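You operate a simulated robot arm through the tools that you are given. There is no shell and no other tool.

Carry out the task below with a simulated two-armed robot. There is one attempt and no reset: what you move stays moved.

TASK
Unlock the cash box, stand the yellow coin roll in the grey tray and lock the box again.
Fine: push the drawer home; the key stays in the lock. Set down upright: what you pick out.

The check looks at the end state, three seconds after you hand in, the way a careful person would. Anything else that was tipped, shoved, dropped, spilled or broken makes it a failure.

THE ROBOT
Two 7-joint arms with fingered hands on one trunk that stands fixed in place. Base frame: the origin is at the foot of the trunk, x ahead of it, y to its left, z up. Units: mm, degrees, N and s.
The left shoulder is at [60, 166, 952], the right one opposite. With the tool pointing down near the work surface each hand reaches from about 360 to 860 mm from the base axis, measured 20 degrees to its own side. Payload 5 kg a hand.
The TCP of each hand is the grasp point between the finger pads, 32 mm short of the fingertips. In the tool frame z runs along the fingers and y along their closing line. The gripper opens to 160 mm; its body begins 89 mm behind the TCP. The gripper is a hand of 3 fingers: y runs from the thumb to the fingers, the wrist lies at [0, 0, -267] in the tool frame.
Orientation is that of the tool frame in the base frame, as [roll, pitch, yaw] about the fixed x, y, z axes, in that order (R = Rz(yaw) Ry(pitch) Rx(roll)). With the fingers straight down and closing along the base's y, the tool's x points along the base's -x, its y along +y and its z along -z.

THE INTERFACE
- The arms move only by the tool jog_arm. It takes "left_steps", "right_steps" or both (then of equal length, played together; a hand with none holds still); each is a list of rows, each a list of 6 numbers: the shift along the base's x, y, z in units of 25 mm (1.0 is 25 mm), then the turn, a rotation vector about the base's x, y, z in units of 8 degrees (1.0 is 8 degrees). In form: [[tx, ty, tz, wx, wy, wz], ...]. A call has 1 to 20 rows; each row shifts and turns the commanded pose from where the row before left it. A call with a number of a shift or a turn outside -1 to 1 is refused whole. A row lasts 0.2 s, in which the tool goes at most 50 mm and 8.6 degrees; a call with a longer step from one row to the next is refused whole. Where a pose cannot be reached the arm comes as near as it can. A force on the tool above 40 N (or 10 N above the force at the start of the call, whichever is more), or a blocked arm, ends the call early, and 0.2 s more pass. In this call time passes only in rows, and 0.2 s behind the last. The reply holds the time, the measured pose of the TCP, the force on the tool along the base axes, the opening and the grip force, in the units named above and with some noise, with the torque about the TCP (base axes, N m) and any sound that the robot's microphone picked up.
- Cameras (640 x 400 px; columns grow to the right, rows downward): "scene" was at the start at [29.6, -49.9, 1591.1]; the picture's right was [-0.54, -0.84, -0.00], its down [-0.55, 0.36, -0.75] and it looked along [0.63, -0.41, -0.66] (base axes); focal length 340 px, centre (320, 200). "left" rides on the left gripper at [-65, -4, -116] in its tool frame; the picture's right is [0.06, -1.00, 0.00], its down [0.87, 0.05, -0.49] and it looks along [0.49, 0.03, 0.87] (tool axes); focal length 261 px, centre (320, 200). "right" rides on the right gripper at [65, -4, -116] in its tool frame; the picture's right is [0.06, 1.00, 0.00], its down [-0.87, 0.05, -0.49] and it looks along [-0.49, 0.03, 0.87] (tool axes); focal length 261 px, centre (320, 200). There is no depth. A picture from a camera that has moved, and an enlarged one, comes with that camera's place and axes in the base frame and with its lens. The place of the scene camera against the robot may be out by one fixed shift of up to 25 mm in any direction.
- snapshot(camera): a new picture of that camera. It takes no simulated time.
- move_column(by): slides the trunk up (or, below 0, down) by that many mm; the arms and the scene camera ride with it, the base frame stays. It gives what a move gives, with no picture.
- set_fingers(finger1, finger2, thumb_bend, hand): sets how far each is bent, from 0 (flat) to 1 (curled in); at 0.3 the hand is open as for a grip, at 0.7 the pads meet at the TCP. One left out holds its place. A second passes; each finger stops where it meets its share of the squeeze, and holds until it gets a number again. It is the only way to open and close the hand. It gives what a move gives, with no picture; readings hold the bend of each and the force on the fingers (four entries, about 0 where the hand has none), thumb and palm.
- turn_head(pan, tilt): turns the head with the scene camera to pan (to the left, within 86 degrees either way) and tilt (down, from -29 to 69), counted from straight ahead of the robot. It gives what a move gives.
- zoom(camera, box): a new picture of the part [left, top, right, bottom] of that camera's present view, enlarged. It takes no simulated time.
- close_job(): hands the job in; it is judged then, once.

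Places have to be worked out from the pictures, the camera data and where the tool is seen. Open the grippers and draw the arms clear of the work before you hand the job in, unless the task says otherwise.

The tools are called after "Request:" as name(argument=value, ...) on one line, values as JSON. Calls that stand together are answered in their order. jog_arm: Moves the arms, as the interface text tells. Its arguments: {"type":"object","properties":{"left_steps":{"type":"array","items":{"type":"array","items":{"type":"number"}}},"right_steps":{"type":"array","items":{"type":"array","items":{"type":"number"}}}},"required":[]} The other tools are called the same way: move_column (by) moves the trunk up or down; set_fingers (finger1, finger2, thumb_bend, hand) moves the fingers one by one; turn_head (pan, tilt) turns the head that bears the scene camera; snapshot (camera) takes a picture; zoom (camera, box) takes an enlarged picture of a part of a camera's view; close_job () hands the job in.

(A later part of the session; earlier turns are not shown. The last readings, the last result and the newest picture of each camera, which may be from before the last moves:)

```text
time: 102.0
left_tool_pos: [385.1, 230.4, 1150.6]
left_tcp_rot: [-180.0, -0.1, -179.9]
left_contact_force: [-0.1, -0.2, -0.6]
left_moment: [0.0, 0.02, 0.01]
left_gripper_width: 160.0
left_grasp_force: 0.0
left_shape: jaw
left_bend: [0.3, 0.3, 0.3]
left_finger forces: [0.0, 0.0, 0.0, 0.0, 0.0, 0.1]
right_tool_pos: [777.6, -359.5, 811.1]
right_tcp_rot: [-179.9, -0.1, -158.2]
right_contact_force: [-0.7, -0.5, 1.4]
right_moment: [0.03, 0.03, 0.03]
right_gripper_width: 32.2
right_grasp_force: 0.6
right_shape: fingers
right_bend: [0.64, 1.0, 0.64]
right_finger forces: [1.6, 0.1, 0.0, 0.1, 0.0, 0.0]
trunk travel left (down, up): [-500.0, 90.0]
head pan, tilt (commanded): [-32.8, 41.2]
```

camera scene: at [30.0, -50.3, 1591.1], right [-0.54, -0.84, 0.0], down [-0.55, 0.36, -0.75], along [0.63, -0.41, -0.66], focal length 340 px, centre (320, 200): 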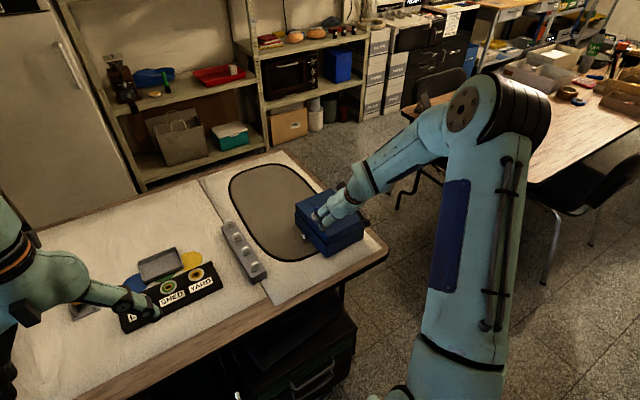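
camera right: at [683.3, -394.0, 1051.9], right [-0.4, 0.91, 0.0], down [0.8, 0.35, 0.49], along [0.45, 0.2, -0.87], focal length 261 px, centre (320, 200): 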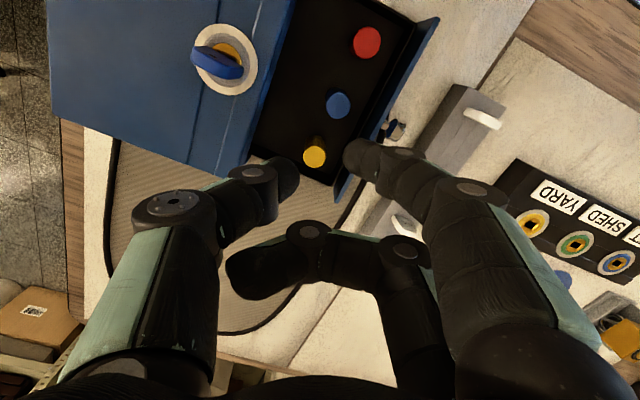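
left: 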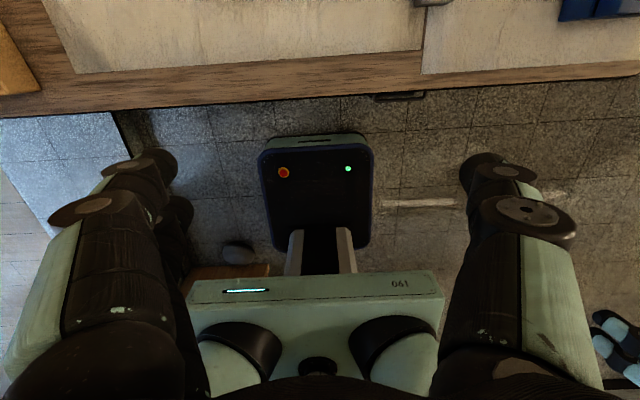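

Finger1 now grazes the panel (1.6 N), so this is the depth limit. I close finger1 and thumb gently on the roll.

Request:
set_fingers(hand="right", finger1=0.69, thumb_bend=0.69)

Request:
zoom(camera="right", box=[240, 120, 420, 240])

```text
time: 103.0
left_tool_pos: [386.1, 229.8, 1150.1]
left_tcp_rot: [-180.0, 0.0, -180.0]
left_contact_force: [-0.7, -0.1, 0.5]
left_moment: [0.03, -0.02, 0.0]
left_gripper_width: 160.0
left_grasp_force: 0.1
left_shape: jaw
left_bend: [0.3, 0.3, 0.3]
left_finger forces: [0.0, 0.0, 0.0, 0.0, 0.1, 0.0]
right_tool_pos: [778.5, -359.6, 810.7]
right_tcp_rot: [-179.9, -0.3, -158.0]
right_contact_force: [0.2, 0.1, 0.4]
right_moment: [0.01, -0.03, -0.01]
right_gripper_width: 26.5
right_grasp_force: 5.5
right_shape: fingers
right_bend: [0.65, 1.0, 0.68]
right_finger forces: [4.6, 0.0, 0.0, 0.0, 4.5, 0.0]
trunk travel left (down, up): [-500.0, 90.0]
head pan, tilt (commanded): [-32.8, 41.2]
```

```text
3.33 times, centred on (330, 180) of right
camera zoom: at [718.9, -387.5, 926.9], right [-0.43, 0.9, 0.0], down [0.79, 0.38, 0.49], along [0.44, 0.21, -0.87], focal length 869 px, centre (287, 267)
```

zoom: 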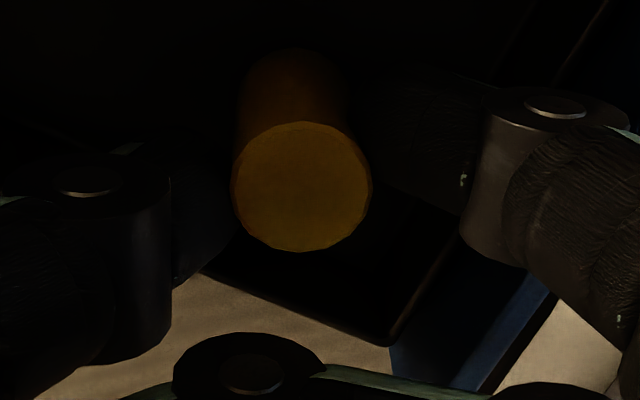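

Both hold the roll at ~4.5 N, roll upright. I tighten to about 10 N.

Request:
set_fingers(hand="right", finger1=0.76, thumb_bend=0.76)

Request:
jog_arm(right_steps=[[0, 0, 0.12, 0, 0, 0], [0, 0, 0.12, 0, 0, 0]])

Request:
zoom(camera="right", box=[240, 120, 420, 240])

Request:
zoom(camera="scene", box=[255, 180, 335, 250])

```text
time: 104.0
left_tool_pos: [384.5, 228.8, 1150.7]
left_tcp_rot: [179.9, 0.0, -180.0]
left_contact_force: [0.5, 0.2, -0.3]
left_moment: [0.02, -0.01, -0.04]
left_gripper_width: 160.0
left_grasp_force: 0.0
left_shape: jaw
left_bend: [0.3, 0.3, 0.3]
left_finger forces: [0.0, 0.1, 0.0, 0.0, 0.0, 0.0]
right_tool_pos: [777.9, -359.0, 812.1]
right_tcp_rot: [-179.7, -0.2, -158.1]
right_contact_force: [1.2, -3.9, 0.8]
right_moment: [0.03, 0.04, 0.08]
right_gripper_width: 24.7
right_grasp_force: 16.6
right_shape: fingers
right_bend: [0.66, 1.0, 0.7]
right_finger forces: [19.0, 0.0, 0.0, 0.1, 15.2, 0.1]
trunk travel left (down, up): [-500.0, 90.0]
head pan, tilt (commanded): [-32.8, 41.2]
```

```text
time: 104.6
left_tool_pos: [385.9, 230.1, 1150.0]
left_tcp_rot: [179.9, 0.0, 179.9]
left_contact_force: [1.1, 0.0, -0.2]
left_moment: [-0.03, -0.03, 0.01]
left_gripper_width: 159.9
left_grasp_force: 0.0
left_shape: jaw
left_bend: [0.3, 0.3, 0.3]
left_finger forces: [0.0, 0.1, 0.0, 0.0, 0.1, 0.0]
right_tool_pos: [777.3, -359.6, 817.5]
right_tcp_rot: [-179.8, -0.2, -157.9]
right_contact_force: [0.0, 0.3, -0.4]
right_moment: [0.01, -0.04, -0.01]
right_gripper_width: 25.3
right_grasp_force: 13.0
right_shape: fingers
right_bend: [0.65, 1.0, 0.71]
right_finger forces: [13.5, 0.0, 0.1, 0.1, 13.5, 0.0]
trunk travel left (down, up): [-500.0, 90.0]
head pan, tilt (commanded): [-32.8, 41.2]
```

```text
3.33 times, centred on (330, 180) of right
camera zoom: at [718.9, -387.1, 932.9], right [-0.43, 0.9, 0.0], down [0.79, 0.38, 0.49], along [0.44, 0.21, -0.87], focal length 869 px, centre (287, 267)
```

zoom: 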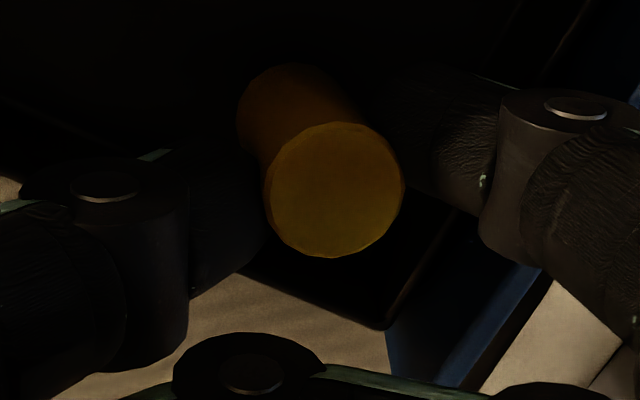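

```text
5.71 times, centred on (295, 215) of scene
camera zoom: at [29.8, -50.3, 1591.1], right [-0.54, -0.84, 0.0], down [-0.55, 0.36, -0.75], along [0.63, -0.41, -0.66], focal length 1945 px, centre (463, 114)
```

zoom: 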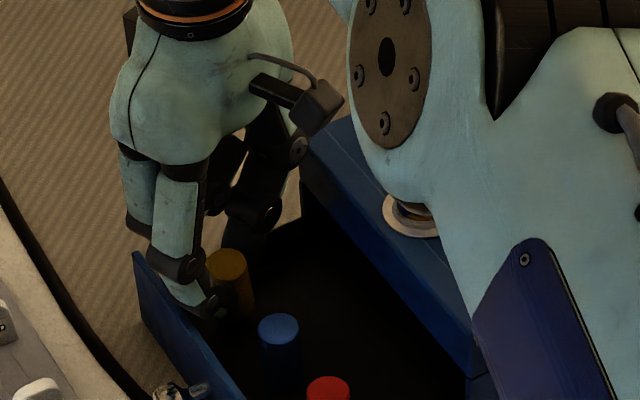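

The roll came up but is leaning about 10° toward finger1's side; the hold is firm at 13.5 N. I lift it straight up clear of the drawer, then check the lean and correct it by rotating the hand before setting down.

Request:
jog_arm(right_steps=[[0, 0, 0.3, 0, 0, 0], [0, 0, 0.5, 0, 0, 0], [0, 0, 0.8, 0, 0, 0], [0, 0, 0.8, 0, 0, 0]])

Request:
zoom(camera="right", box=[240, 100, 420, 240])

Request:
zoom(camera="scene", box=[255, 150, 345, 250])

```text
time: 105.6
left_tool_pos: [385.7, 229.9, 1150.4]
left_tcp_rot: [179.9, 0.0, 180.0]
left_contact_force: [-0.5, -0.5, 0.5]
left_moment: [0.03, -0.05, 0.0]
left_gripper_width: 160.0
left_grasp_force: 0.1
left_shape: jaw
left_bend: [0.3, 0.3, 0.3]
left_finger forces: [0.1, 0.1, 0.1, 0.0, 0.0, 0.1]
right_tool_pos: [777.8, -359.0, 877.6]
right_tcp_rot: [-179.8, -0.2, -158.2]
right_contact_force: [-0.2, 0.6, -0.7]
right_moment: [0.01, -0.03, 0.0]
right_gripper_width: 25.1
right_grasp_force: 13.5
right_shape: fingers
right_bend: [0.65, 1.0, 0.71]
right_finger forces: [13.5, 0.0, 0.0, 0.0, 13.5, 0.1]
trunk travel left (down, up): [-500.0, 90.0]
head pan, tilt (commanded): [-32.8, 41.2]
```

```text
2.86 times, centred on (330, 170) of right
camera zoom: at [718.4, -387.8, 993.3], right [-0.43, 0.9, 0.0], down [0.79, 0.38, 0.49], along [0.44, 0.21, -0.87], focal length 745 px, centre (291, 286)
```

zoom: 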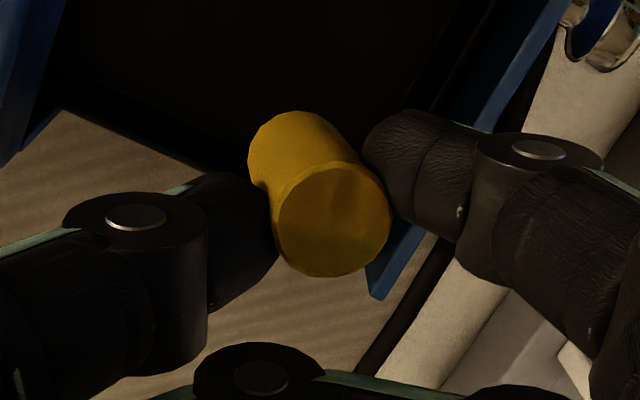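

```text
4.00 times, centred on (300, 200) of scene
camera zoom: at [29.5, -50.1, 1591.1], right [-0.54, -0.84, 0.0], down [-0.55, 0.36, -0.75], along [0.63, -0.41, -0.66], focal length 1361 px, centre (400, 200)
```

zoom: 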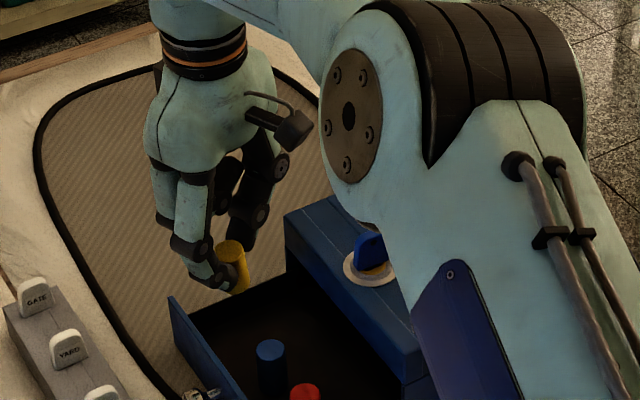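

The roll is clear of the drawer, leaning ~10.5° toward the finger side in the hand frame. If I yaw the hand to −80° and tilt it by +10.5° about its forward axis, the roll becomes upright and the tilt also extends the reach toward the tray. I rise and swing toward the tray with the yaw change.

Request:
jog_arm(right_steps=[[0, 0, 0.7, 0, 0, 0], [0, 0.2, 0.7, 0, 0, 0], [0.06, 0.7, 0, 0, 0, -0.91], [0.06, 0.7, 0, 0, 0, -0.91], [0.06, 0.7, 0, 0, 0, -0.91], [0.06, 0.7, 0, 0, 0, -0.91], [0.06, 0.7, 0, 0, 0, -0.91], [0.06, 0.7, 0, 0, 0, -0.91], [0.06, 0.7, 0, 0, 0, -0.91], [0.06, 0.7, 0, 0, 0, -0.91], [0.06, 0.7, 0, 0, 0, -0.91], [0.06, 0.7, 0, 0, 0, -0.91], [0.06, 0.7, 0, 0, 0, -0.91], [0.06, 0.7, 0, 0, 0, -0.91], [0.06, 0.7, 0, 0, 0, -0.91], [0.06, 0.7, 0, 0, 0, -0.91]])

Request:
snapshot(camera="right")

Request:
snapshot(camera="scene")

```text
time: 109.0
left_tool_pos: [385.7, 230.2, 1149.6]
left_tcp_rot: [-180.0, 0.0, -180.0]
left_contact_force: [-0.8, 0.0, 0.2]
left_moment: [0.0, 0.02, 0.03]
left_gripper_width: 159.9
left_grasp_force: 0.1
left_shape: jaw
left_bend: [0.3, 0.3, 0.3]
left_finger forces: [0.0, 0.1, 0.1, 0.1, 0.1, 0.1]
right_tool_pos: [798.6, -108.2, 912.2]
right_tcp_rot: [-179.8, -0.1, 99.8]
right_contact_force: [0.1, 0.6, -1.4]
right_moment: [-0.03, 0.02, 0.03]
right_gripper_width: 24.9
right_grasp_force: 13.2
right_shape: fingers
right_bend: [0.65, 1.0, 0.71]
right_finger forces: [13.6, 0.1, 0.0, 0.0, 13.4, 0.0]
trunk travel left (down, up): [-500.0, 90.0]
head pan, tilt (commanded): [-32.8, 41.2]
```

```text
taken
camera right: at [783.9, -46.3, 1027.9], right [0.97, 0.23, 0.0], down [0.2, -0.85, 0.49], along [0.11, -0.48, -0.87], focal length 261 px, centre (320, 200)
```

right: 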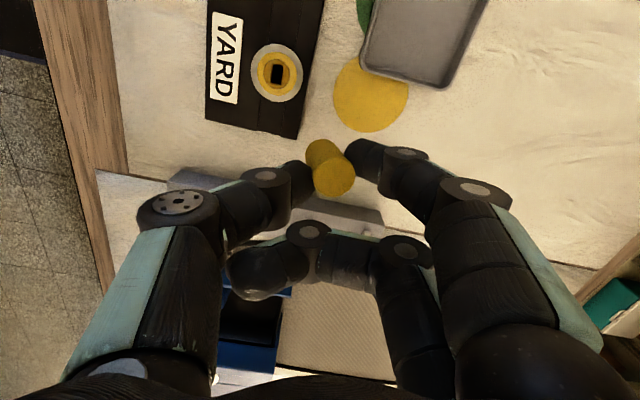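

```text
taken
camera scene: at [30.0, -49.7, 1591.1], right [-0.54, -0.84, 0.0], down [-0.55, 0.36, -0.75], along [0.63, -0.41, -0.66], focal length 340 px, centre (320, 200)
```

scene: 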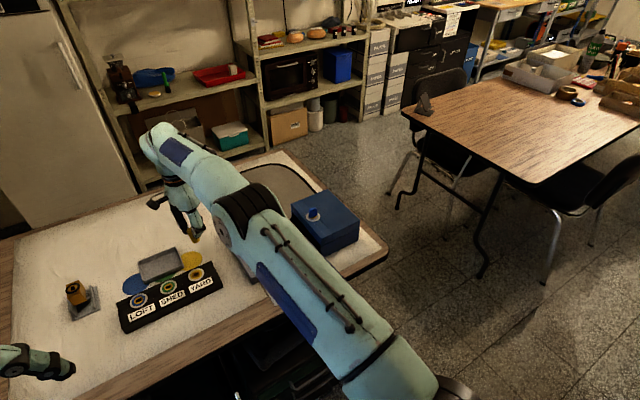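

The tray is in view: its near edge at x ≈ 815–817 and −y edge at y ≈ −48. I tilt the hand +10.5° about its forward axis to set the roll upright, and check.

Request:
jog_arm(right_steps=[[0, 0, 0, 0.112, -0.646, 0], [0, 0, 0, 0.112, -0.646, 0]])

Request:
snapshot(camera="right")

Request:
zoom(camera="scene", box=[140, 180, 240, 270])

Request:
zoom(camera="right", box=[260, 100, 400, 220])

```text
time: 109.6
left_tool_pos: [386.3, 230.2, 1151.4]
left_tcp_rot: [180.0, 0.0, 180.0]
left_contact_force: [-0.2, -0.6, 1.3]
left_moment: [-0.02, -0.02, -0.01]
left_gripper_width: 159.8
left_grasp_force: 0.1
left_shape: jaw
left_bend: [0.3, 0.3, 0.3]
left_finger forces: [0.0, 0.0, 0.0, 0.0, 0.0, 0.0]
right_tool_pos: [798.0, -109.2, 912.5]
right_tcp_rot: [169.6, -0.2, 100.0]
right_contact_force: [-0.3, -0.5, -0.8]
right_moment: [-0.03, -0.01, -0.03]
right_gripper_width: 24.6
right_grasp_force: 13.6
right_shape: fingers
right_bend: [0.65, 1.0, 0.71]
right_finger forces: [13.5, 0.1, 0.0, 0.0, 13.5, 0.0]
trunk travel left (down, up): [-500.0, 90.0]
head pan, tilt (commanded): [-32.8, 41.2]
```

```text
taken
camera right: at [762.7, -50.3, 1025.9], right [0.96, 0.23, 0.18], down [0.12, -0.86, 0.49], along [0.27, -0.45, -0.85], focal length 261 px, centre (320, 200)
```

right: 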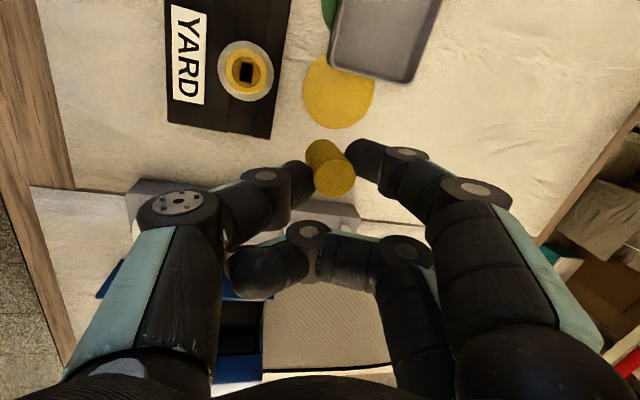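

```text
4.44 times, centred on (190, 225) of scene
camera zoom: at [29.5, -50.2, 1591.1], right [-0.54, -0.84, 0.0], down [-0.55, 0.36, -0.75], along [0.63, -0.41, -0.66], focal length 1513 px, centre (898, 89)
```

zoom: 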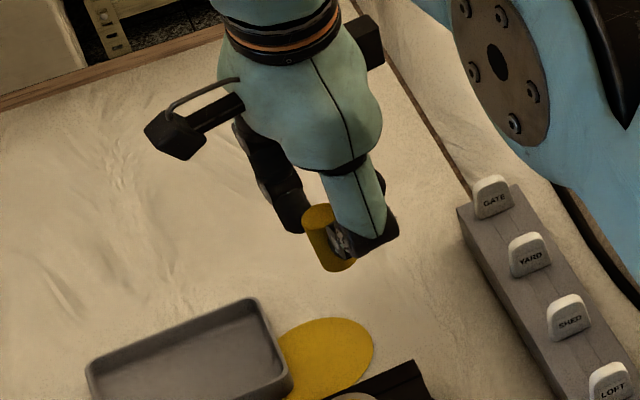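

```text
3.33 times, centred on (330, 160) of right
camera zoom: at [762.7, -50.3, 1025.9], right [0.96, 0.23, 0.18], down [0.12, -0.86, 0.49], along [0.27, -0.45, -0.85], focal length 869 px, centre (287, 333)
```

zoom: 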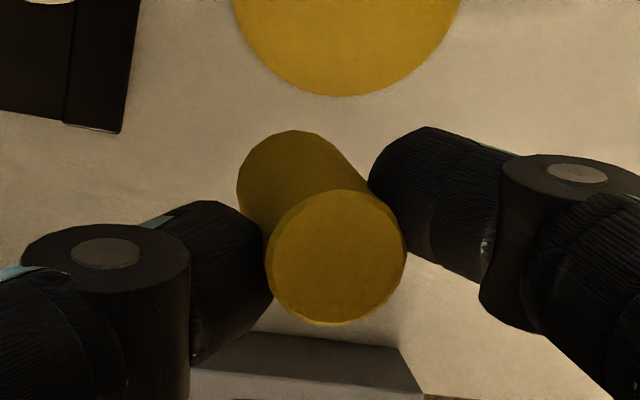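

The roll is upright within ~2° in both views; its top is at [808, −103, 898], height ≈ 41 mm. I move it over the tray to aim for the roll at about [850, 0].

Request:
jog_arm(right_steps=[[0.34, 0.82, 0, 0, 0, 0], [0.34, 0.82, 0, 0, 0, 0], [0.34, 0.82, 0, 0, 0, 0], [0.34, 0.82, 0, 0, 0, 0], [0.33, 0.82, 0, 0, 0, 0]])

Request:
snapshot(camera="right")

Request:
zoom(camera="scene", box=[100, 190, 220, 290])

```text
time: 110.8
left_tool_pos: [384.5, 231.7, 1151.9]
left_tcp_rot: [-179.9, 0.1, 180.0]
left_contact_force: [-0.7, 0.7, -0.8]
left_moment: [-0.02, -0.04, 0.02]
left_gripper_width: 159.8
left_grasp_force: 0.0
left_shape: jaw
left_bend: [0.3, 0.3, 0.3]
left_finger forces: [0.0, 0.1, 0.0, 0.0, 0.0, 0.0]
right_tool_pos: [829.7, -1.7, 913.3]
right_tcp_rot: [169.8, -0.1, 100.0]
right_contact_force: [-0.6, -0.4, -1.4]
right_moment: [0.0, -0.03, -0.02]
right_gripper_width: 24.8
right_grasp_force: 13.2
right_shape: fingers
right_bend: [0.65, 1.0, 0.71]
right_finger forces: [13.5, 0.1, 0.0, 0.0, 13.5, 0.1]
right hand out of reach, approached as far as the arm can: row 5
trunk travel left (down, up): [-500.0, 90.0]
head pan, tilt (commanded): [-32.8, 41.2]
```

```text
taken
camera right: at [795.2, 57.6, 1026.4], right [0.96, 0.23, 0.18], down [0.12, -0.86, 0.49], along [0.27, -0.45, -0.85], focal length 261 px, centre (320, 200)
```

right: 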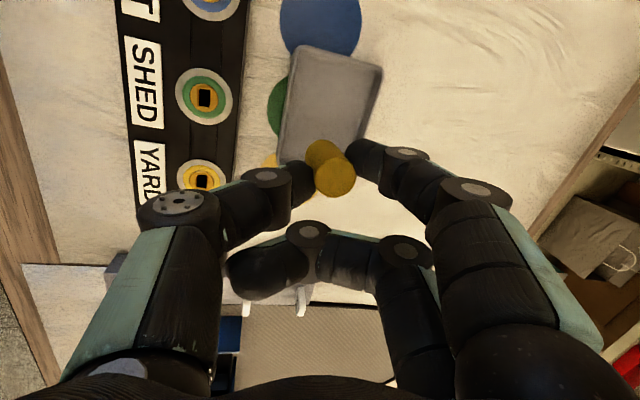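

```text
4.00 times, centred on (160, 240) of scene
camera zoom: at [28.1, -49.1, 1591.3], right [-0.54, -0.84, 0.0], down [-0.55, 0.36, -0.75], along [0.63, -0.41, -0.66], focal length 1361 px, centre (960, 40)
```

zoom: 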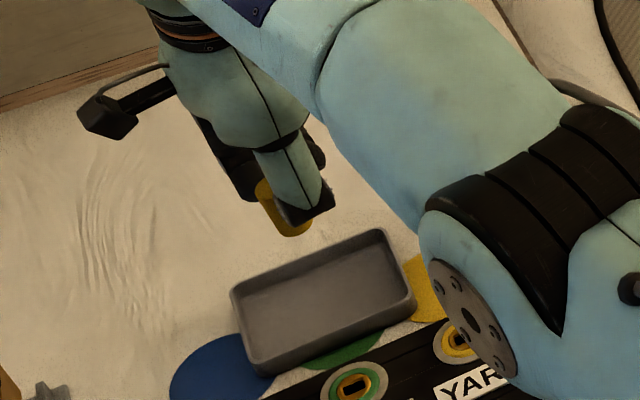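

The arm is at its reach limit at this height; going lower brings the wrist nearer shoulder height and gives more reach. I lower 50 mm and check the position.

Request:
jog_arm(right_steps=[[0, 0, -0.7, 0, 0, 0], [0, 0, -0.7, 0, 0, 0], [0, 0, -0.7, 0, 0, 0]])

Request:
snapshot(camera="right")

Request:
zoom(camera="scene", box=[100, 190, 220, 290])

```text
time: 111.6
left_tool_pos: [385.9, 230.3, 1149.4]
left_tcp_rot: [179.9, 0.0, -179.9]
left_contact_force: [-0.9, -0.5, -1.0]
left_moment: [0.01, 0.02, -0.03]
left_gripper_width: 160.0
left_grasp_force: 0.1
left_shape: jaw
left_bend: [0.3, 0.3, 0.3]
left_finger forces: [0.0, 0.0, 0.0, 0.0, 0.1, 0.0]
right_tool_pos: [830.4, -3.7, 860.0]
right_tcp_rot: [169.8, 0.0, 100.0]
right_contact_force: [0.0, -0.4, -0.5]
right_moment: [0.02, 0.04, 0.02]
right_gripper_width: 24.3
right_grasp_force: 13.7
right_shape: fingers
right_bend: [0.65, 1.0, 0.71]
right_finger forces: [13.3, 0.0, 0.1, 0.0, 13.5, 0.1]
trunk travel left (down, up): [-500.0, 90.0]
head pan, tilt (commanded): [-32.8, 41.2]
```

```text
taken
camera right: at [795.7, 56.8, 972.5], right [0.96, 0.23, 0.18], down [0.12, -0.86, 0.49], along [0.27, -0.45, -0.85], focal length 261 px, centre (320, 200)
```

right: 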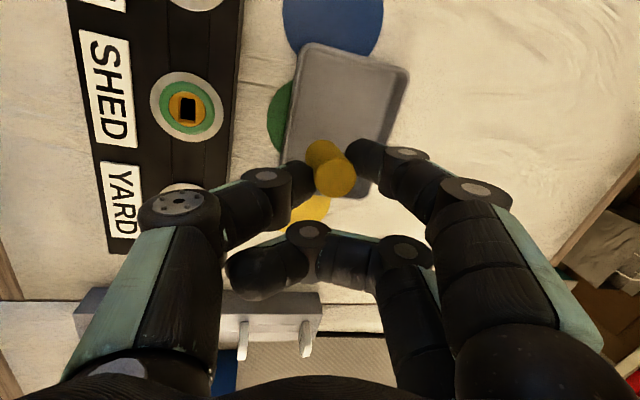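

```text
4.00 times, centred on (160, 240) of scene
camera zoom: at [29.9, -49.9, 1591.1], right [-0.54, -0.84, 0.0], down [-0.55, 0.36, -0.75], along [0.63, -0.41, -0.66], focal length 1361 px, centre (960, 40)
```

zoom: 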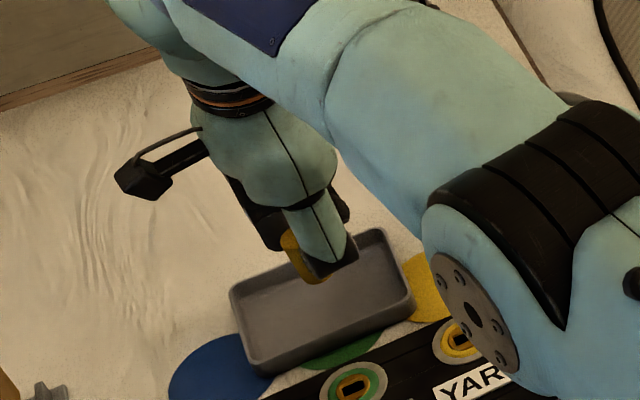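

The roll is over the tray (tray spans x ≈ 820–901, y ≈ −48…67) but close to its near wall. I lower to z ≈ 830 and shift to +12 mm x, −9 mm y where reach allows.

Request:
jog_arm(right_steps=[[0, 0, -0.6, 0, 0, 0], [0, -0.1, -0.6, 0, 0, 0], [0.25, -0.15, 0, 0, 0, 0], [0.25, -0.1, 0, 0, 0, 0]])

Request:
snapshot(camera="right")

Request:
zoom(camera="scene", box=[100, 200, 220, 300])

```text
time: 112.6
left_tool_pos: [386.2, 229.9, 1150.2]
left_tcp_rot: [179.9, 0.1, 180.0]
left_contact_force: [0.6, 0.6, -0.1]
left_moment: [-0.01, 0.02, -0.01]
left_gripper_width: 159.9
left_grasp_force: 0.0
left_shape: jaw
left_bend: [0.3, 0.3, 0.3]
left_finger forces: [0.0, 0.0, 0.0, 0.1, 0.0, 0.0]
right_tool_pos: [837.6, -8.6, 829.5]
right_tcp_rot: [169.7, -0.2, 100.1]
right_contact_force: [-0.1, -0.2, -0.9]
right_moment: [0.0, 0.01, 0.0]
right_gripper_width: 24.7
right_grasp_force: 13.3
right_shape: fingers
right_bend: [0.65, 1.0, 0.71]
right_finger forces: [13.4, 0.0, 0.0, 0.0, 13.4, 0.0]
right hand out of reach, approached as far as the arm can: row 4
trunk travel left (down, up): [-500.0, 90.0]
head pan, tilt (commanded): [-32.8, 41.2]
```

```text
taken
camera right: at [801.0, 50.7, 943.2], right [0.96, 0.23, 0.18], down [0.12, -0.86, 0.49], along [0.27, -0.45, -0.85], focal length 261 px, centre (320, 200)
```

right: 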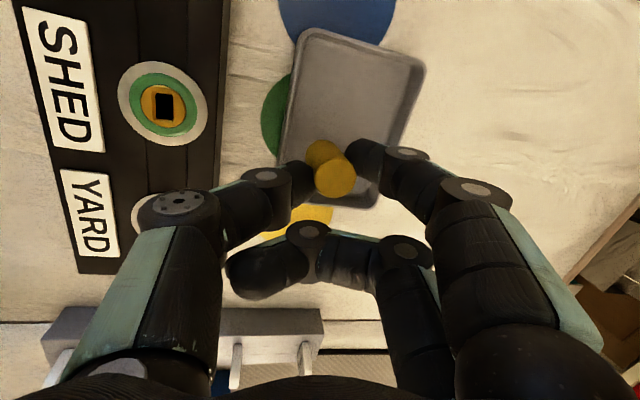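

```text
4.00 times, centred on (160, 250) of scene
camera zoom: at [29.7, -49.9, 1591.2], right [-0.54, -0.84, 0.0], down [-0.55, 0.36, -0.75], along [0.63, -0.41, -0.66], focal length 1361 px, centre (960, 0)
```

zoom: 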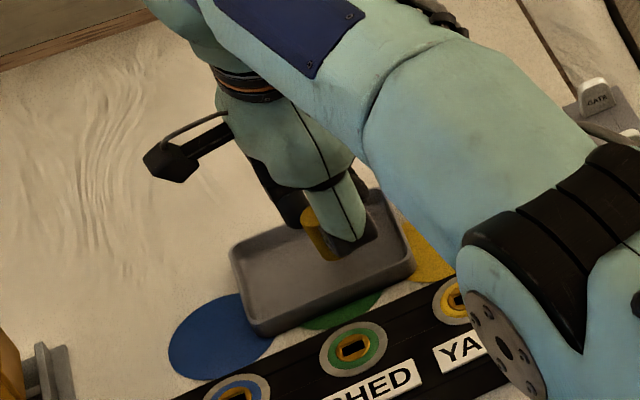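

The roll is at about [847.5, −2] with its base ≈ 20 mm above the tray floor, well inside the walls. I lower gently until it touches.

Request:
jog_arm(right_steps=[[0, 0, -0.2, 0, 0, 0], [0, 0, -0.2, 0, 0, 0], [0, 0, -0.15, 0, 0, 0]])

Request:
zoom(camera="right", box=[250, 90, 410, 220])

```text
time: 113.4
left_tool_pos: [386.5, 229.4, 1151.3]
left_tcp_rot: [179.9, 0.0, 180.0]
left_contact_force: [0.0, 0.2, 0.1]
left_moment: [-0.02, 0.02, -0.01]
left_gripper_width: 159.9
left_grasp_force: 0.1
left_shape: jaw
left_bend: [0.3, 0.3, 0.3]
left_finger forces: [0.0, 0.1, 0.1, 0.0, 0.1, 0.0]
right_tool_pos: [835.2, -8.7, 817.3]
right_tcp_rot: [169.8, -0.2, 100.0]
right_contact_force: [0.0, -0.4, -0.5]
right_moment: [0.0, -0.02, 0.02]
right_gripper_width: 24.9
right_grasp_force: 12.8
right_shape: fingers
right_bend: [0.65, 1.0, 0.71]
right_finger forces: [13.4, 0.1, 0.1, 0.1, 13.4, 0.1]
trunk travel left (down, up): [-500.0, 90.0]
head pan, tilt (commanded): [-32.8, 41.2]
```

```text
3.08 times, centred on (330, 155) of right
camera zoom: at [800.3, 51.2, 929.3], right [0.96, 0.23, 0.18], down [0.12, -0.86, 0.49], along [0.27, -0.45, -0.85], focal length 802 px, centre (289, 338)
```

zoom: 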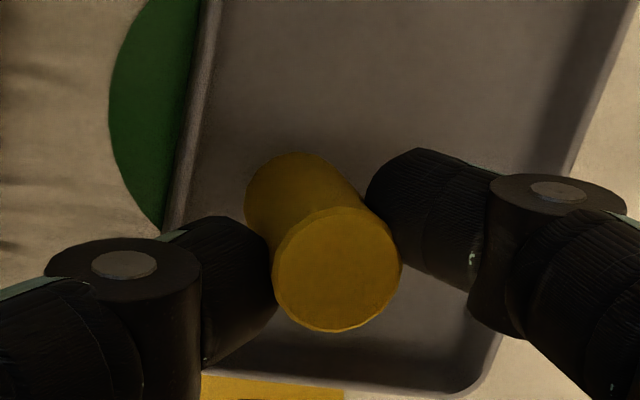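

No contact yet at z = 817. I continue in 2 mm steps.

Request:
jog_arm(right_steps=[[0, 0, -0.08, 0, 0, 0], [0, 0, -0.08, 0, 0, 0], [0, 0, -0.06, 0, 0, 0]])

```text
time: 114.2
left_tool_pos: [386.8, 229.5, 1149.0]
left_tcp_rot: [-180.0, -0.1, -180.0]
left_contact_force: [0.0, -0.4, 0.0]
left_moment: [0.05, -0.01, 0.0]
left_gripper_width: 159.9
left_grasp_force: 0.0
left_shape: jaw
left_bend: [0.3, 0.3, 0.3]
left_finger forces: [0.1, 0.0, 0.0, 0.0, 0.1, 0.1]
right_tool_pos: [834.9, -6.3, 810.5]
right_tcp_rot: [169.5, -0.2, 100.1]
right_contact_force: [-0.1, -0.2, -0.6]
right_moment: [0.02, -0.02, -0.01]
right_gripper_width: 25.0
right_grasp_force: 13.1
right_shape: fingers
right_bend: [0.65, 1.0, 0.71]
right_finger forces: [13.4, 0.1, 0.0, 0.0, 13.4, 0.1]
trunk travel left (down, up): [-500.0, 90.0]
head pan, tilt (commanded): [-32.8, 41.2]
```

Still free at z = 810.5. A few more 1.5 mm steps.

Request:
jog_arm(right_steps=[[0, 0, -0.06, 0, 0, 0], [0, 0, -0.06, 0, 0, 0]])

Request:
zoom(camera="scene", box=[120, 220, 210, 290])

```text
time: 114.8
left_tool_pos: [386.0, 229.0, 1150.7]
left_tcp_rot: [-180.0, 0.0, 180.0]
left_contact_force: [-0.5, 0.3, 0.4]
left_moment: [-0.01, 0.04, -0.02]
left_gripper_width: 159.9
left_grasp_force: 0.0
left_shape: jaw
left_bend: [0.3, 0.3, 0.3]
left_finger forces: [0.0, 0.0, 0.0, 0.0, 0.0, 0.0]
right_tool_pos: [836.4, -6.4, 808.5]
right_tcp_rot: [169.6, -0.1, 100.0]
right_contact_force: [0.1, 0.4, -1.0]
right_moment: [0.0, 0.01, 0.0]
right_gripper_width: 24.8
right_grasp_force: 13.4
right_shape: fingers
right_bend: [0.65, 1.0, 0.71]
right_finger forces: [13.2, 0.0, 0.1, 0.0, 13.3, 0.0]
trunk travel left (down, up): [-500.0, 90.0]
head pan, tilt (commanded): [-32.8, 41.2]
```

```text
5.71 times, centred on (165, 255) of scene
camera zoom: at [29.9, -50.1, 1591.1], right [-0.54, -0.84, 0.0], down [-0.55, 0.36, -0.75], along [0.63, -0.41, -0.66], focal length 1945 px, centre (1206, -114)
```

zoom: 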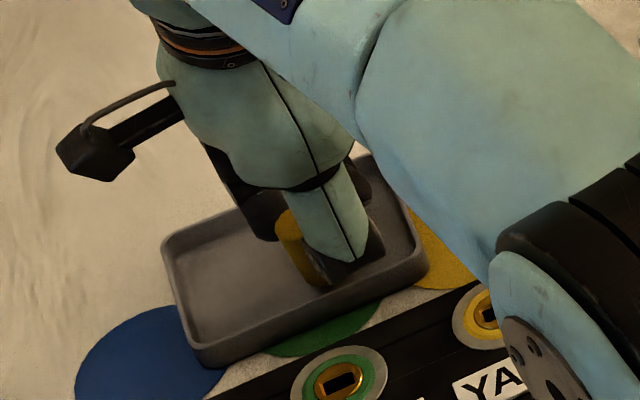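

Still no contact at z = 808.5. I keep lowering in 1.5 mm steps.

Request:
jog_arm(right_steps=[[0, 0, -0.06, 0, 0, 0], [0, 0, -0.06, 0, 0, 0]])

```text
time: 115.4
left_tool_pos: [385.9, 230.0, 1151.0]
left_tcp_rot: [180.0, 0.1, 180.0]
left_contact_force: [0.6, -0.2, -0.5]
left_moment: [0.01, -0.03, -0.01]
left_gripper_width: 159.9
left_grasp_force: 0.1
left_shape: jaw
left_bend: [0.3, 0.3, 0.3]
left_finger forces: [0.1, 0.0, 0.1, 0.0, 0.0, 0.1]
right_tool_pos: [835.9, -6.8, 804.0]
right_tcp_rot: [169.8, -0.1, 100.0]
right_contact_force: [-1.2, 0.0, -1.3]
right_moment: [-0.02, 0.0, 0.02]
right_gripper_width: 24.6
right_grasp_force: 13.6
right_shape: fingers
right_bend: [0.65, 1.0, 0.71]
right_finger forces: [13.4, 0.1, 0.0, 0.0, 13.5, 0.0]
trunk travel left (down, up): [-500.0, 90.0]
head pan, tilt (commanded): [-32.8, 41.2]
```

Request:
jog_arm(right_steps=[[0, 0, -0.05, 0, 0, 0], [0, 0, -0.05, 0, 0, 0]])

Request:
zoom(camera="right", box=[250, 90, 410, 220])

```text
time: 116.0
left_tool_pos: [385.7, 230.0, 1150.9]
left_tcp_rot: [180.0, 0.0, -180.0]
left_contact_force: [0.6, -0.1, 0.2]
left_moment: [-0.02, -0.02, 0.0]
left_gripper_width: 160.1
left_grasp_force: 0.1
left_shape: jaw
left_bend: [0.3, 0.3, 0.3]
left_finger forces: [0.1, 0.1, 0.0, 0.0, 0.0, 0.0]
right_tool_pos: [834.7, -8.5, 802.5]
right_tcp_rot: [169.6, -0.2, 100.0]
right_contact_force: [-0.2, 0.0, -0.4]
right_moment: [-0.04, 0.02, 0.01]
right_gripper_width: 24.5
right_grasp_force: 13.3
right_shape: fingers
right_bend: [0.65, 1.0, 0.71]
right_finger forces: [13.5, 0.0, 0.1, 0.1, 13.4, 0.1]
trunk travel left (down, up): [-500.0, 90.0]
head pan, tilt (commanded): [-32.8, 41.2]
```

```text
3.08 times, centred on (330, 155) of right
camera zoom: at [799.4, 51.3, 915.0], right [0.96, 0.23, 0.18], down [0.12, -0.86, 0.49], along [0.27, -0.45, -0.85], focal length 802 px, centre (289, 338)
```

zoom: 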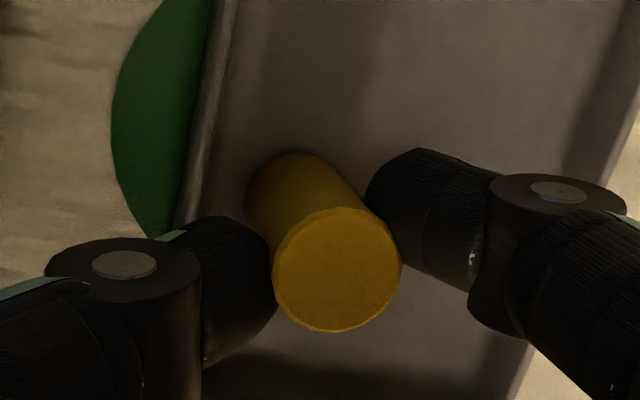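

The base is very near the floor with ~7 mm to the near wall. I keep going in ~1 mm steps.

Request:
jog_arm(right_steps=[[0, 0, -0.05, 0, 0, 0], [0, 0, -0.05, 0, 0, 0]])

```text
time: 116.6
left_tool_pos: [386.4, 230.2, 1150.2]
left_tcp_rot: [-180.0, 0.0, -180.0]
left_contact_force: [0.4, -0.2, 0.7]
left_moment: [-0.04, 0.01, -0.04]
left_gripper_width: 159.7
left_grasp_force: 0.1
left_shape: jaw
left_bend: [0.3, 0.3, 0.3]
left_finger forces: [0.0, 0.1, 0.1, 0.0, 0.0, 0.0]
right_tool_pos: [835.2, -6.6, 800.7]
right_tcp_rot: [169.7, -0.1, 100.0]
right_contact_force: [0.6, 1.0, -0.9]
right_moment: [-0.01, 0.06, 0.02]
right_gripper_width: 24.6
right_grasp_force: 13.5
right_shape: fingers
right_bend: [0.65, 1.0, 0.71]
right_finger forces: [13.4, 0.0, 0.0, 0.1, 13.4, 0.1]
trunk travel left (down, up): [-500.0, 90.0]
head pan, tilt (commanded): [-32.8, 41.2]
```

Request:
jog_arm(right_steps=[[0, 0, -0.05, 0, 0, 0], [0, 0, -0.05, 0, 0, 0]])

Request:
zoom(camera="right", box=[250, 90, 410, 220])

```text
time: 117.2
left_tool_pos: [385.7, 230.0, 1151.0]
left_tcp_rot: [-179.9, 0.0, 179.9]
left_contact_force: [-0.3, 0.6, -1.1]
left_moment: [0.0, -0.02, -0.02]
left_gripper_width: 159.9
left_grasp_force: 0.0
left_shape: jaw
left_bend: [0.3, 0.3, 0.3]
left_finger forces: [0.0, 0.1, 0.0, 0.0, 0.1, 0.0]
right_tool_pos: [832.1, -5.6, 797.9]
right_tcp_rot: [170.0, -0.1, 100.5]
right_contact_force: [1.2, -1.8, 12.0]
right_moment: [0.13, -0.24, -0.04]
right_gripper_width: 24.3
right_grasp_force: 14.9
right_shape: fingers
right_bend: [0.66, 1.0, 0.73]
right_finger forces: [15.3, 0.0, 0.1, 0.0, 14.6, 0.0]
right hand out of reach, approached as far as the arm can: row 2
trunk travel left (down, up): [-500.0, 90.0]
head pan, tilt (commanded): [-32.8, 41.2]
```

```text
3.08 times, centred on (330, 155) of right
camera zoom: at [796.7, 53.0, 910.3], right [0.96, 0.24, 0.17], down [0.13, -0.86, 0.49], along [0.27, -0.45, -0.85], focal length 802 px, centre (289, 338)
```

zoom: 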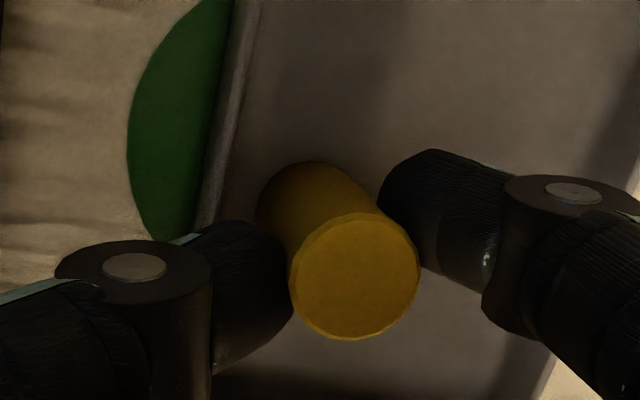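

The roll's base is on the tray floor (Fz = 12 N), axis upright within ~2–3°. I relieve ~1 mm and then open finger1 and thumb slowly.

Request:
jog_arm(right_steps=[[0.05, 0, 0.05, 0, 0, 0]])

Request:
set_fingers(hand="right", finger1=0.64, thumb_bend=0.68)

Request:
zoom(camera="right", box=[250, 90, 410, 220])

```text
time: 117.6
left_tool_pos: [385.8, 228.9, 1150.6]
left_tcp_rot: [-180.0, 0.0, 180.0]
left_contact_force: [1.2, 0.0, -0.3]
left_moment: [0.0, -0.03, 0.0]
left_gripper_width: 160.2
left_grasp_force: 0.0
left_shape: jaw
left_bend: [0.3, 0.3, 0.3]
left_finger forces: [0.1, 0.1, 0.1, 0.0, 0.0, 0.0]
right_tool_pos: [830.3, -5.9, 799.3]
right_tcp_rot: [169.8, -0.2, 100.0]
right_contact_force: [1.3, -0.2, 2.9]
right_moment: [0.08, -0.11, -0.04]
right_gripper_width: 24.9
right_grasp_force: 14.5
right_shape: fingers
right_bend: [0.66, 1.0, 0.73]
right_finger forces: [14.5, 0.1, 0.0, 0.1, 13.5, 0.1]
right hand out of reach, approached as far as the arm can: row 1
trunk travel left (down, up): [-500.0, 90.0]
head pan, tilt (commanded): [-32.8, 41.2]
```

```text
time: 118.6
left_tool_pos: [386.1, 229.8, 1149.5]
left_tcp_rot: [-180.0, -0.1, 179.9]
left_contact_force: [-0.6, -0.5, 0.5]
left_moment: [0.0, 0.03, 0.01]
left_gripper_width: 160.1
left_grasp_force: 0.1
left_shape: jaw
left_bend: [0.3, 0.3, 0.3]
left_finger forces: [0.0, 0.1, 0.0, 0.0, 0.0, 0.1]
right_tool_pos: [832.8, -4.8, 798.8]
right_tcp_rot: [169.7, -0.1, 100.0]
right_contact_force: [1.2, 0.2, 2.3]
right_moment: [-0.03, 0.04, 0.01]
right_gripper_width: 27.7
right_grasp_force: 2.7
right_shape: fingers
right_bend: [0.63, 1.0, 0.68]
right_finger forces: [1.5, 0.0, 0.0, 0.0, 3.5, 0.0]
trunk travel left (down, up): [-500.0, 90.0]
head pan, tilt (commanded): [-32.8, 41.2]
```

```text
3.08 times, centred on (330, 155) of right
camera zoom: at [796.5, 53.6, 912.2], right [0.96, 0.23, 0.18], down [0.12, -0.86, 0.49], along [0.27, -0.45, -0.85], focal length 802 px, centre (289, 338)
```

zoom: 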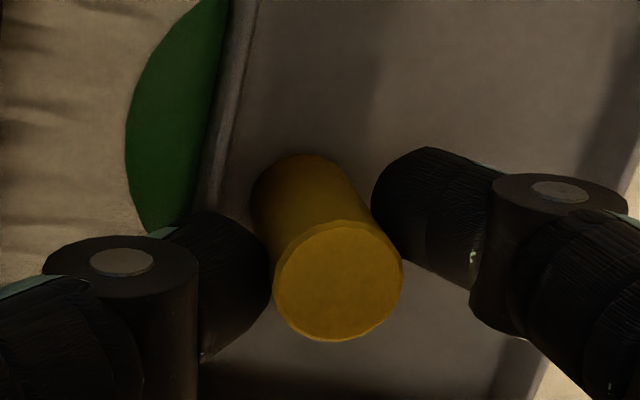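

Light residual contact remains (1.5 and 3.5 N). I open a bit more so the roll stands freely.

Request:
set_fingers(hand="right", finger1=0.62, thumb_bend=0.66)

Request:
zoom(camera="right", box=[250, 90, 410, 220])

Request:
zoom(camera="scene", box=[120, 220, 210, 290])

```text
time: 119.6
left_tool_pos: [385.5, 229.2, 1151.2]
left_tcp_rot: [-180.0, -0.1, -179.9]
left_contact_force: [-1.0, -0.2, -0.1]
left_moment: [-0.01, -0.01, 0.0]
left_gripper_width: 160.0
left_grasp_force: 0.0
left_shape: jaw
left_bend: [0.3, 0.3, 0.3]
left_finger forces: [0.0, 0.0, 0.1, 0.0, 0.1, 0.0]
right_tool_pos: [831.3, -5.4, 800.2]
right_tcp_rot: [169.7, -0.1, 100.0]
right_contact_force: [0.9, 0.0, 5.9]
right_moment: [0.02, 0.02, 0.01]
right_gripper_width: 29.6
right_grasp_force: 2.5
right_shape: fingers
right_bend: [0.62, 1.0, 0.67]
right_finger forces: [0.3, 0.0, 0.1, 0.0, 5.1, 0.1]
trunk travel left (down, up): [-500.0, 90.0]
head pan, tilt (commanded): [-32.8, 41.2]
```

```text
3.08 times, centred on (330, 155) of right
camera zoom: at [796.5, 53.7, 912.8], right [0.96, 0.23, 0.18], down [0.12, -0.86, 0.49], along [0.27, -0.45, -0.85], focal length 802 px, centre (289, 338)
```

zoom: 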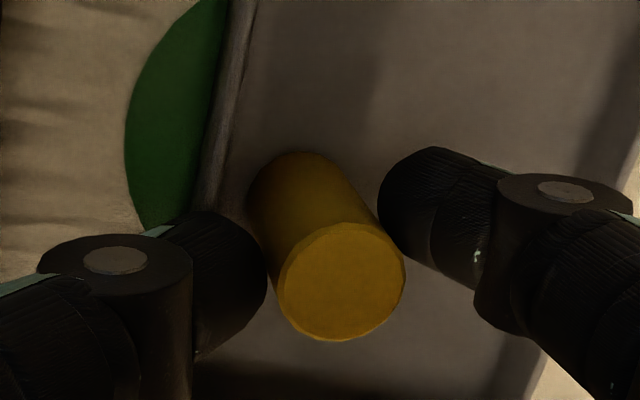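

```text
5.71 times, centred on (165, 255) of scene
camera zoom: at [29.3, -50.0, 1591.2], right [-0.54, -0.84, 0.0], down [-0.55, 0.36, -0.75], along [0.63, -0.41, -0.66], focal length 1945 px, centre (1206, -114)
```

zoom: 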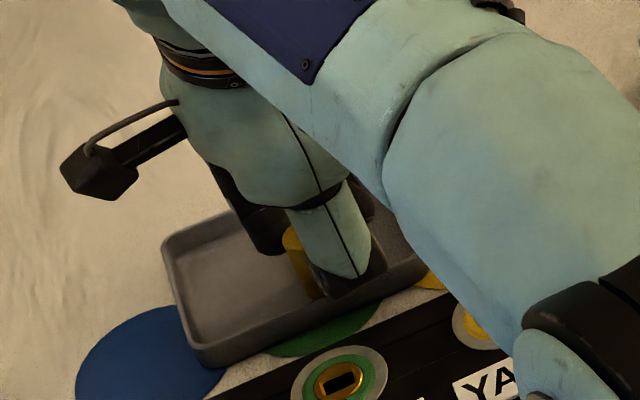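

The thumb now rests lightly on the tray's near rim (5 N), with ~2.5 mm free on both sides of the roll. I raise straight up slowly so nothing drags.

Request:
jog_arm(right_steps=[[0, 0, 0.06, 0, 0, 0], [0, 0, 0.1, 0, 0, 0], [0, 0, 0.15, 0, 0, 0]])

Request:
zoom(camera="right", box=[250, 90, 410, 220])

```text
time: 120.4
left_tool_pos: [386.7, 230.1, 1149.3]
left_tcp_rot: [-180.0, 0.0, 180.0]
left_contact_force: [-0.9, 0.1, -0.1]
left_moment: [0.01, -0.01, 0.01]
left_gripper_width: 159.9
left_grasp_force: 0.1
left_shape: jaw
left_bend: [0.3, 0.3, 0.3]
left_finger forces: [0.0, 0.0, 0.0, 0.0, 0.1, 0.1]
right_tool_pos: [832.1, -5.0, 806.8]
right_tcp_rot: [169.7, -0.1, 100.0]
right_contact_force: [0.4, 0.2, -0.5]
right_moment: [0.03, -0.01, -0.01]
right_gripper_width: 32.6
right_grasp_force: 0.7
right_shape: fingers
right_bend: [0.62, 1.0, 0.66]
right_finger forces: [0.2, 0.0, 0.1, 0.1, 0.0, 0.0]
trunk travel left (down, up): [-500.0, 90.0]
head pan, tilt (commanded): [-32.8, 41.2]
```

```text
3.08 times, centred on (330, 155) of right
camera zoom: at [796.6, 53.4, 919.8], right [0.96, 0.23, 0.18], down [0.12, -0.86, 0.49], along [0.27, -0.45, -0.85], focal length 802 px, centre (289, 338)
```

zoom: 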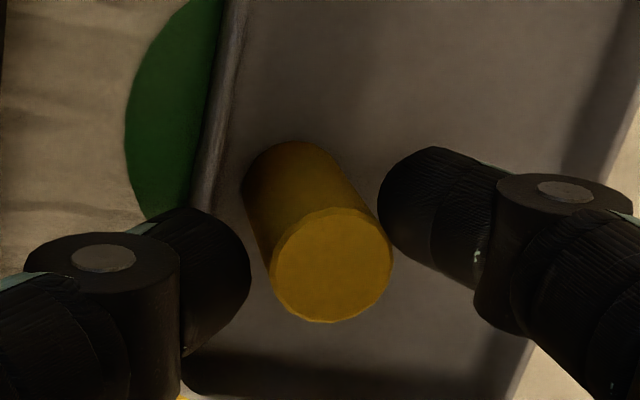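

The roll stands by itself and the hand is free (forces ~0). I continue up, first gently then clear.

Request:
jog_arm(right_steps=[[0, 0, 0.25, 0, 0, 0], [0, 0, 0.4, 0, 0, 0], [0, 0, 0.8, 0, 0, 0], [-0.2, 0, 1, 0, 0, 0], [-0.4, -0.2, 1, 0, 0, 0]])

Request:
snapshot(camera="right")

Request:
zoom(camera="scene", box=[110, 210, 220, 290])

```text
time: 121.6
left_tool_pos: [384.7, 229.2, 1149.6]
left_tcp_rot: [179.9, -0.1, -179.9]
left_contact_force: [-0.2, -0.3, 0.5]
left_moment: [0.0, 0.03, 0.0]
left_gripper_width: 160.0
left_grasp_force: 0.1
left_shape: jaw
left_bend: [0.3, 0.3, 0.3]
left_finger forces: [0.1, 0.1, 0.0, 0.0, 0.0, 0.1]
right_tool_pos: [830.8, -6.3, 894.1]
right_tcp_rot: [169.9, 0.0, 100.1]
right_contact_force: [-0.5, 0.5, -0.8]
right_moment: [0.04, 0.0, 0.01]
right_gripper_width: 32.6
right_grasp_force: 0.0
right_shape: fingers
right_bend: [0.62, 1.0, 0.66]
right_finger forces: [0.0, 0.1, 0.1, 0.0, 0.1, 0.0]
right hand out of reach, approached as far as the arm can: row 4, 5
trunk travel left (down, up): [-500.0, 90.0]
head pan, tilt (commanded): [-32.8, 41.2]
```

```text
taken
camera right: at [795.6, 53.1, 1007.0], right [0.96, 0.23, 0.18], down [0.12, -0.86, 0.49], along [0.27, -0.45, -0.85], focal length 261 px, centre (320, 200)
```

right: 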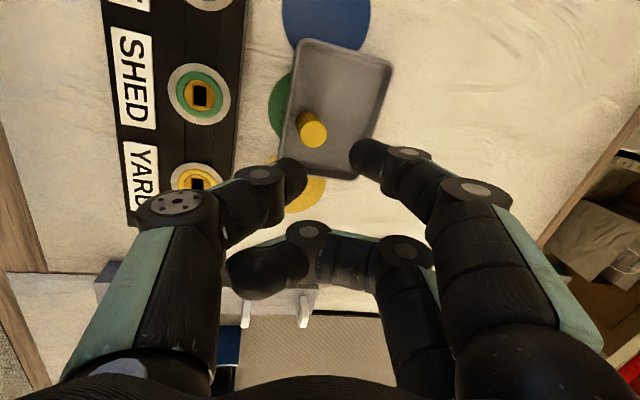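

```text
5.00 times, centred on (165, 250) of scene
camera zoom: at [29.4, -50.1, 1591.1], right [-0.54, -0.84, 0.0], down [-0.55, 0.36, -0.75], along [0.63, -0.41, -0.66], focal length 1702 px, centre (1095, -50)
```

zoom: 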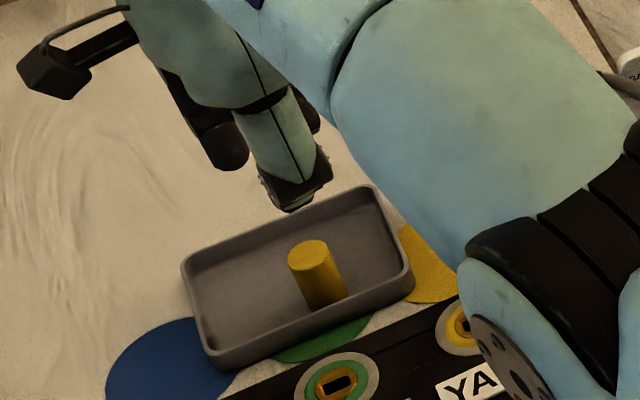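

The yellow roll stands upright in the grey tray. Now I withdraw, undo the tilt, and go back above the drawer knob (≈ [714, −293]) with yaw −90°.

Request:
jog_arm(right_steps=[[-0.9, -0.1, 0.2, 0, 0, 0], [-0.9, -0.3, 0.2, 0, 0, 0], [-0.6, -0.8, 0.1, -0.112, 0.646, 0], [-0.4, -1, 0, -0.112, 0.646, 0], [-0.3, -1, 0, 0, 0, -0.4], [-0.3, -1, 0, 0, 0, -0.4], [-0.3, -1, 0, 0, 0, -0.4], [-0.3, -1, 0, 0, 0, 0], [-0.2, -1, 0, 0, 0, 0], [-0.2, -1, 0, 0, 0, 0], [-0.1, -1, 0, 0, 0, 0], [-0.1, -1, 0, 0, 0, 0], [0, -0.9, 0, 0, 0, 0]])

Request:
set_fingers(hand="right", finger1=0.62, finger2=0.62, thumb_bend=0.62)

Request:
snapshot(camera="right")

Request:
snapshot(camera="scene")

```text
time: 124.4
left_tool_pos: [385.7, 229.7, 1150.3]
left_tcp_rot: [-180.0, 0.0, -179.9]
left_contact_force: [0.2, -0.3, -0.6]
left_moment: [0.0, -0.01, -0.03]
left_gripper_width: 159.8
left_grasp_force: 0.1
left_shape: jaw
left_bend: [0.3, 0.3, 0.3]
left_finger forces: [0.1, 0.0, 0.1, 0.0, 0.0, 0.0]
right_tool_pos: [811.2, -244.5, 916.1]
right_tcp_rot: [-179.8, -0.1, 90.3]
right_contact_force: [0.5, 0.1, 0.9]
right_moment: [-0.03, -0.02, -0.01]
right_gripper_width: 32.6
right_grasp_force: 0.0
right_shape: fingers
right_bend: [0.62, 1.0, 0.66]
right_finger forces: [0.0, 0.1, 0.0, 0.0, 0.0, 0.0]
right hand out of reach, approached as far as the arm can: row 1, 2, 4, 5, 6, 7, 8, 9, 10, 11, 12
trunk travel left (down, up): [-500.0, 90.0]
head pan, tilt (commanded): [-32.8, 41.2]
```

```text
time: 125.4
left_tool_pos: [385.5, 229.6, 1151.0]
left_tcp_rot: [179.9, 0.0, -179.9]
left_contact_force: [-0.5, -0.1, 0.1]
left_moment: [0.04, 0.02, -0.01]
left_gripper_width: 160.0
left_grasp_force: 0.0
left_shape: jaw
left_bend: [0.3, 0.3, 0.3]
left_finger forces: [0.0, 0.0, 0.0, 0.1, 0.0, 0.1]
right_tool_pos: [810.6, -245.0, 916.5]
right_tcp_rot: [-179.7, -0.1, 90.4]
right_contact_force: [0.2, -0.6, -0.3]
right_moment: [0.02, 0.02, -0.03]
right_gripper_width: 39.9
right_grasp_force: 0.0
right_shape: fingers
right_bend: [0.62, 0.62, 0.62]
right_finger forces: [0.1, 0.0, 0.0, 0.0, 0.1, 0.0]
trunk travel left (down, up): [-500.0, 90.0]
head pan, tilt (commanded): [-32.8, 41.2]
```

```text
taken
camera right: at [807.4, -181.0, 1032.9], right [1.0, 0.07, 0.0], down [0.06, -0.87, 0.49], along [0.03, -0.49, -0.87], focal length 261 px, centre (320, 200)
```

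right: 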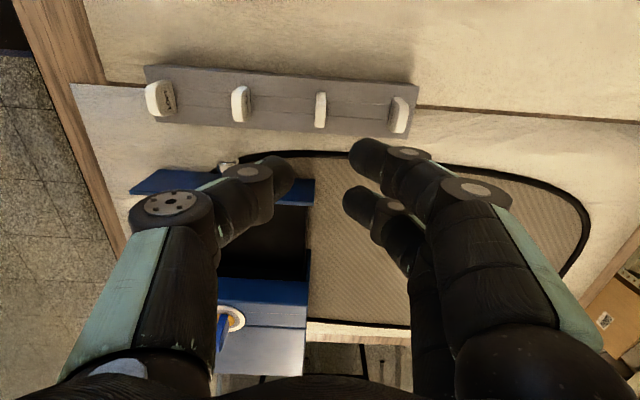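

```text
taken
camera scene: at [29.7, -50.1, 1591.1], right [-0.54, -0.84, 0.0], down [-0.55, 0.36, -0.75], along [0.63, -0.41, -0.66], focal length 340 px, centre (320, 200)
```

scene: 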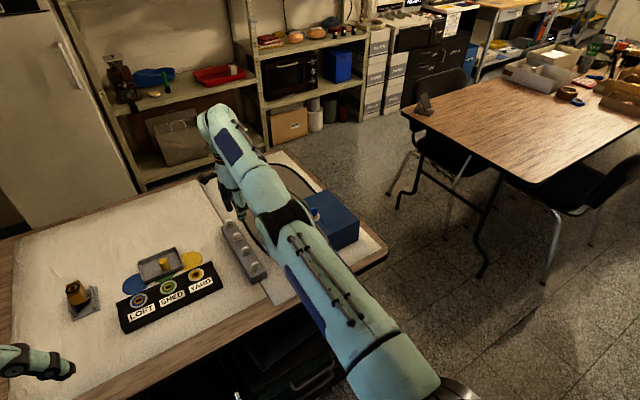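

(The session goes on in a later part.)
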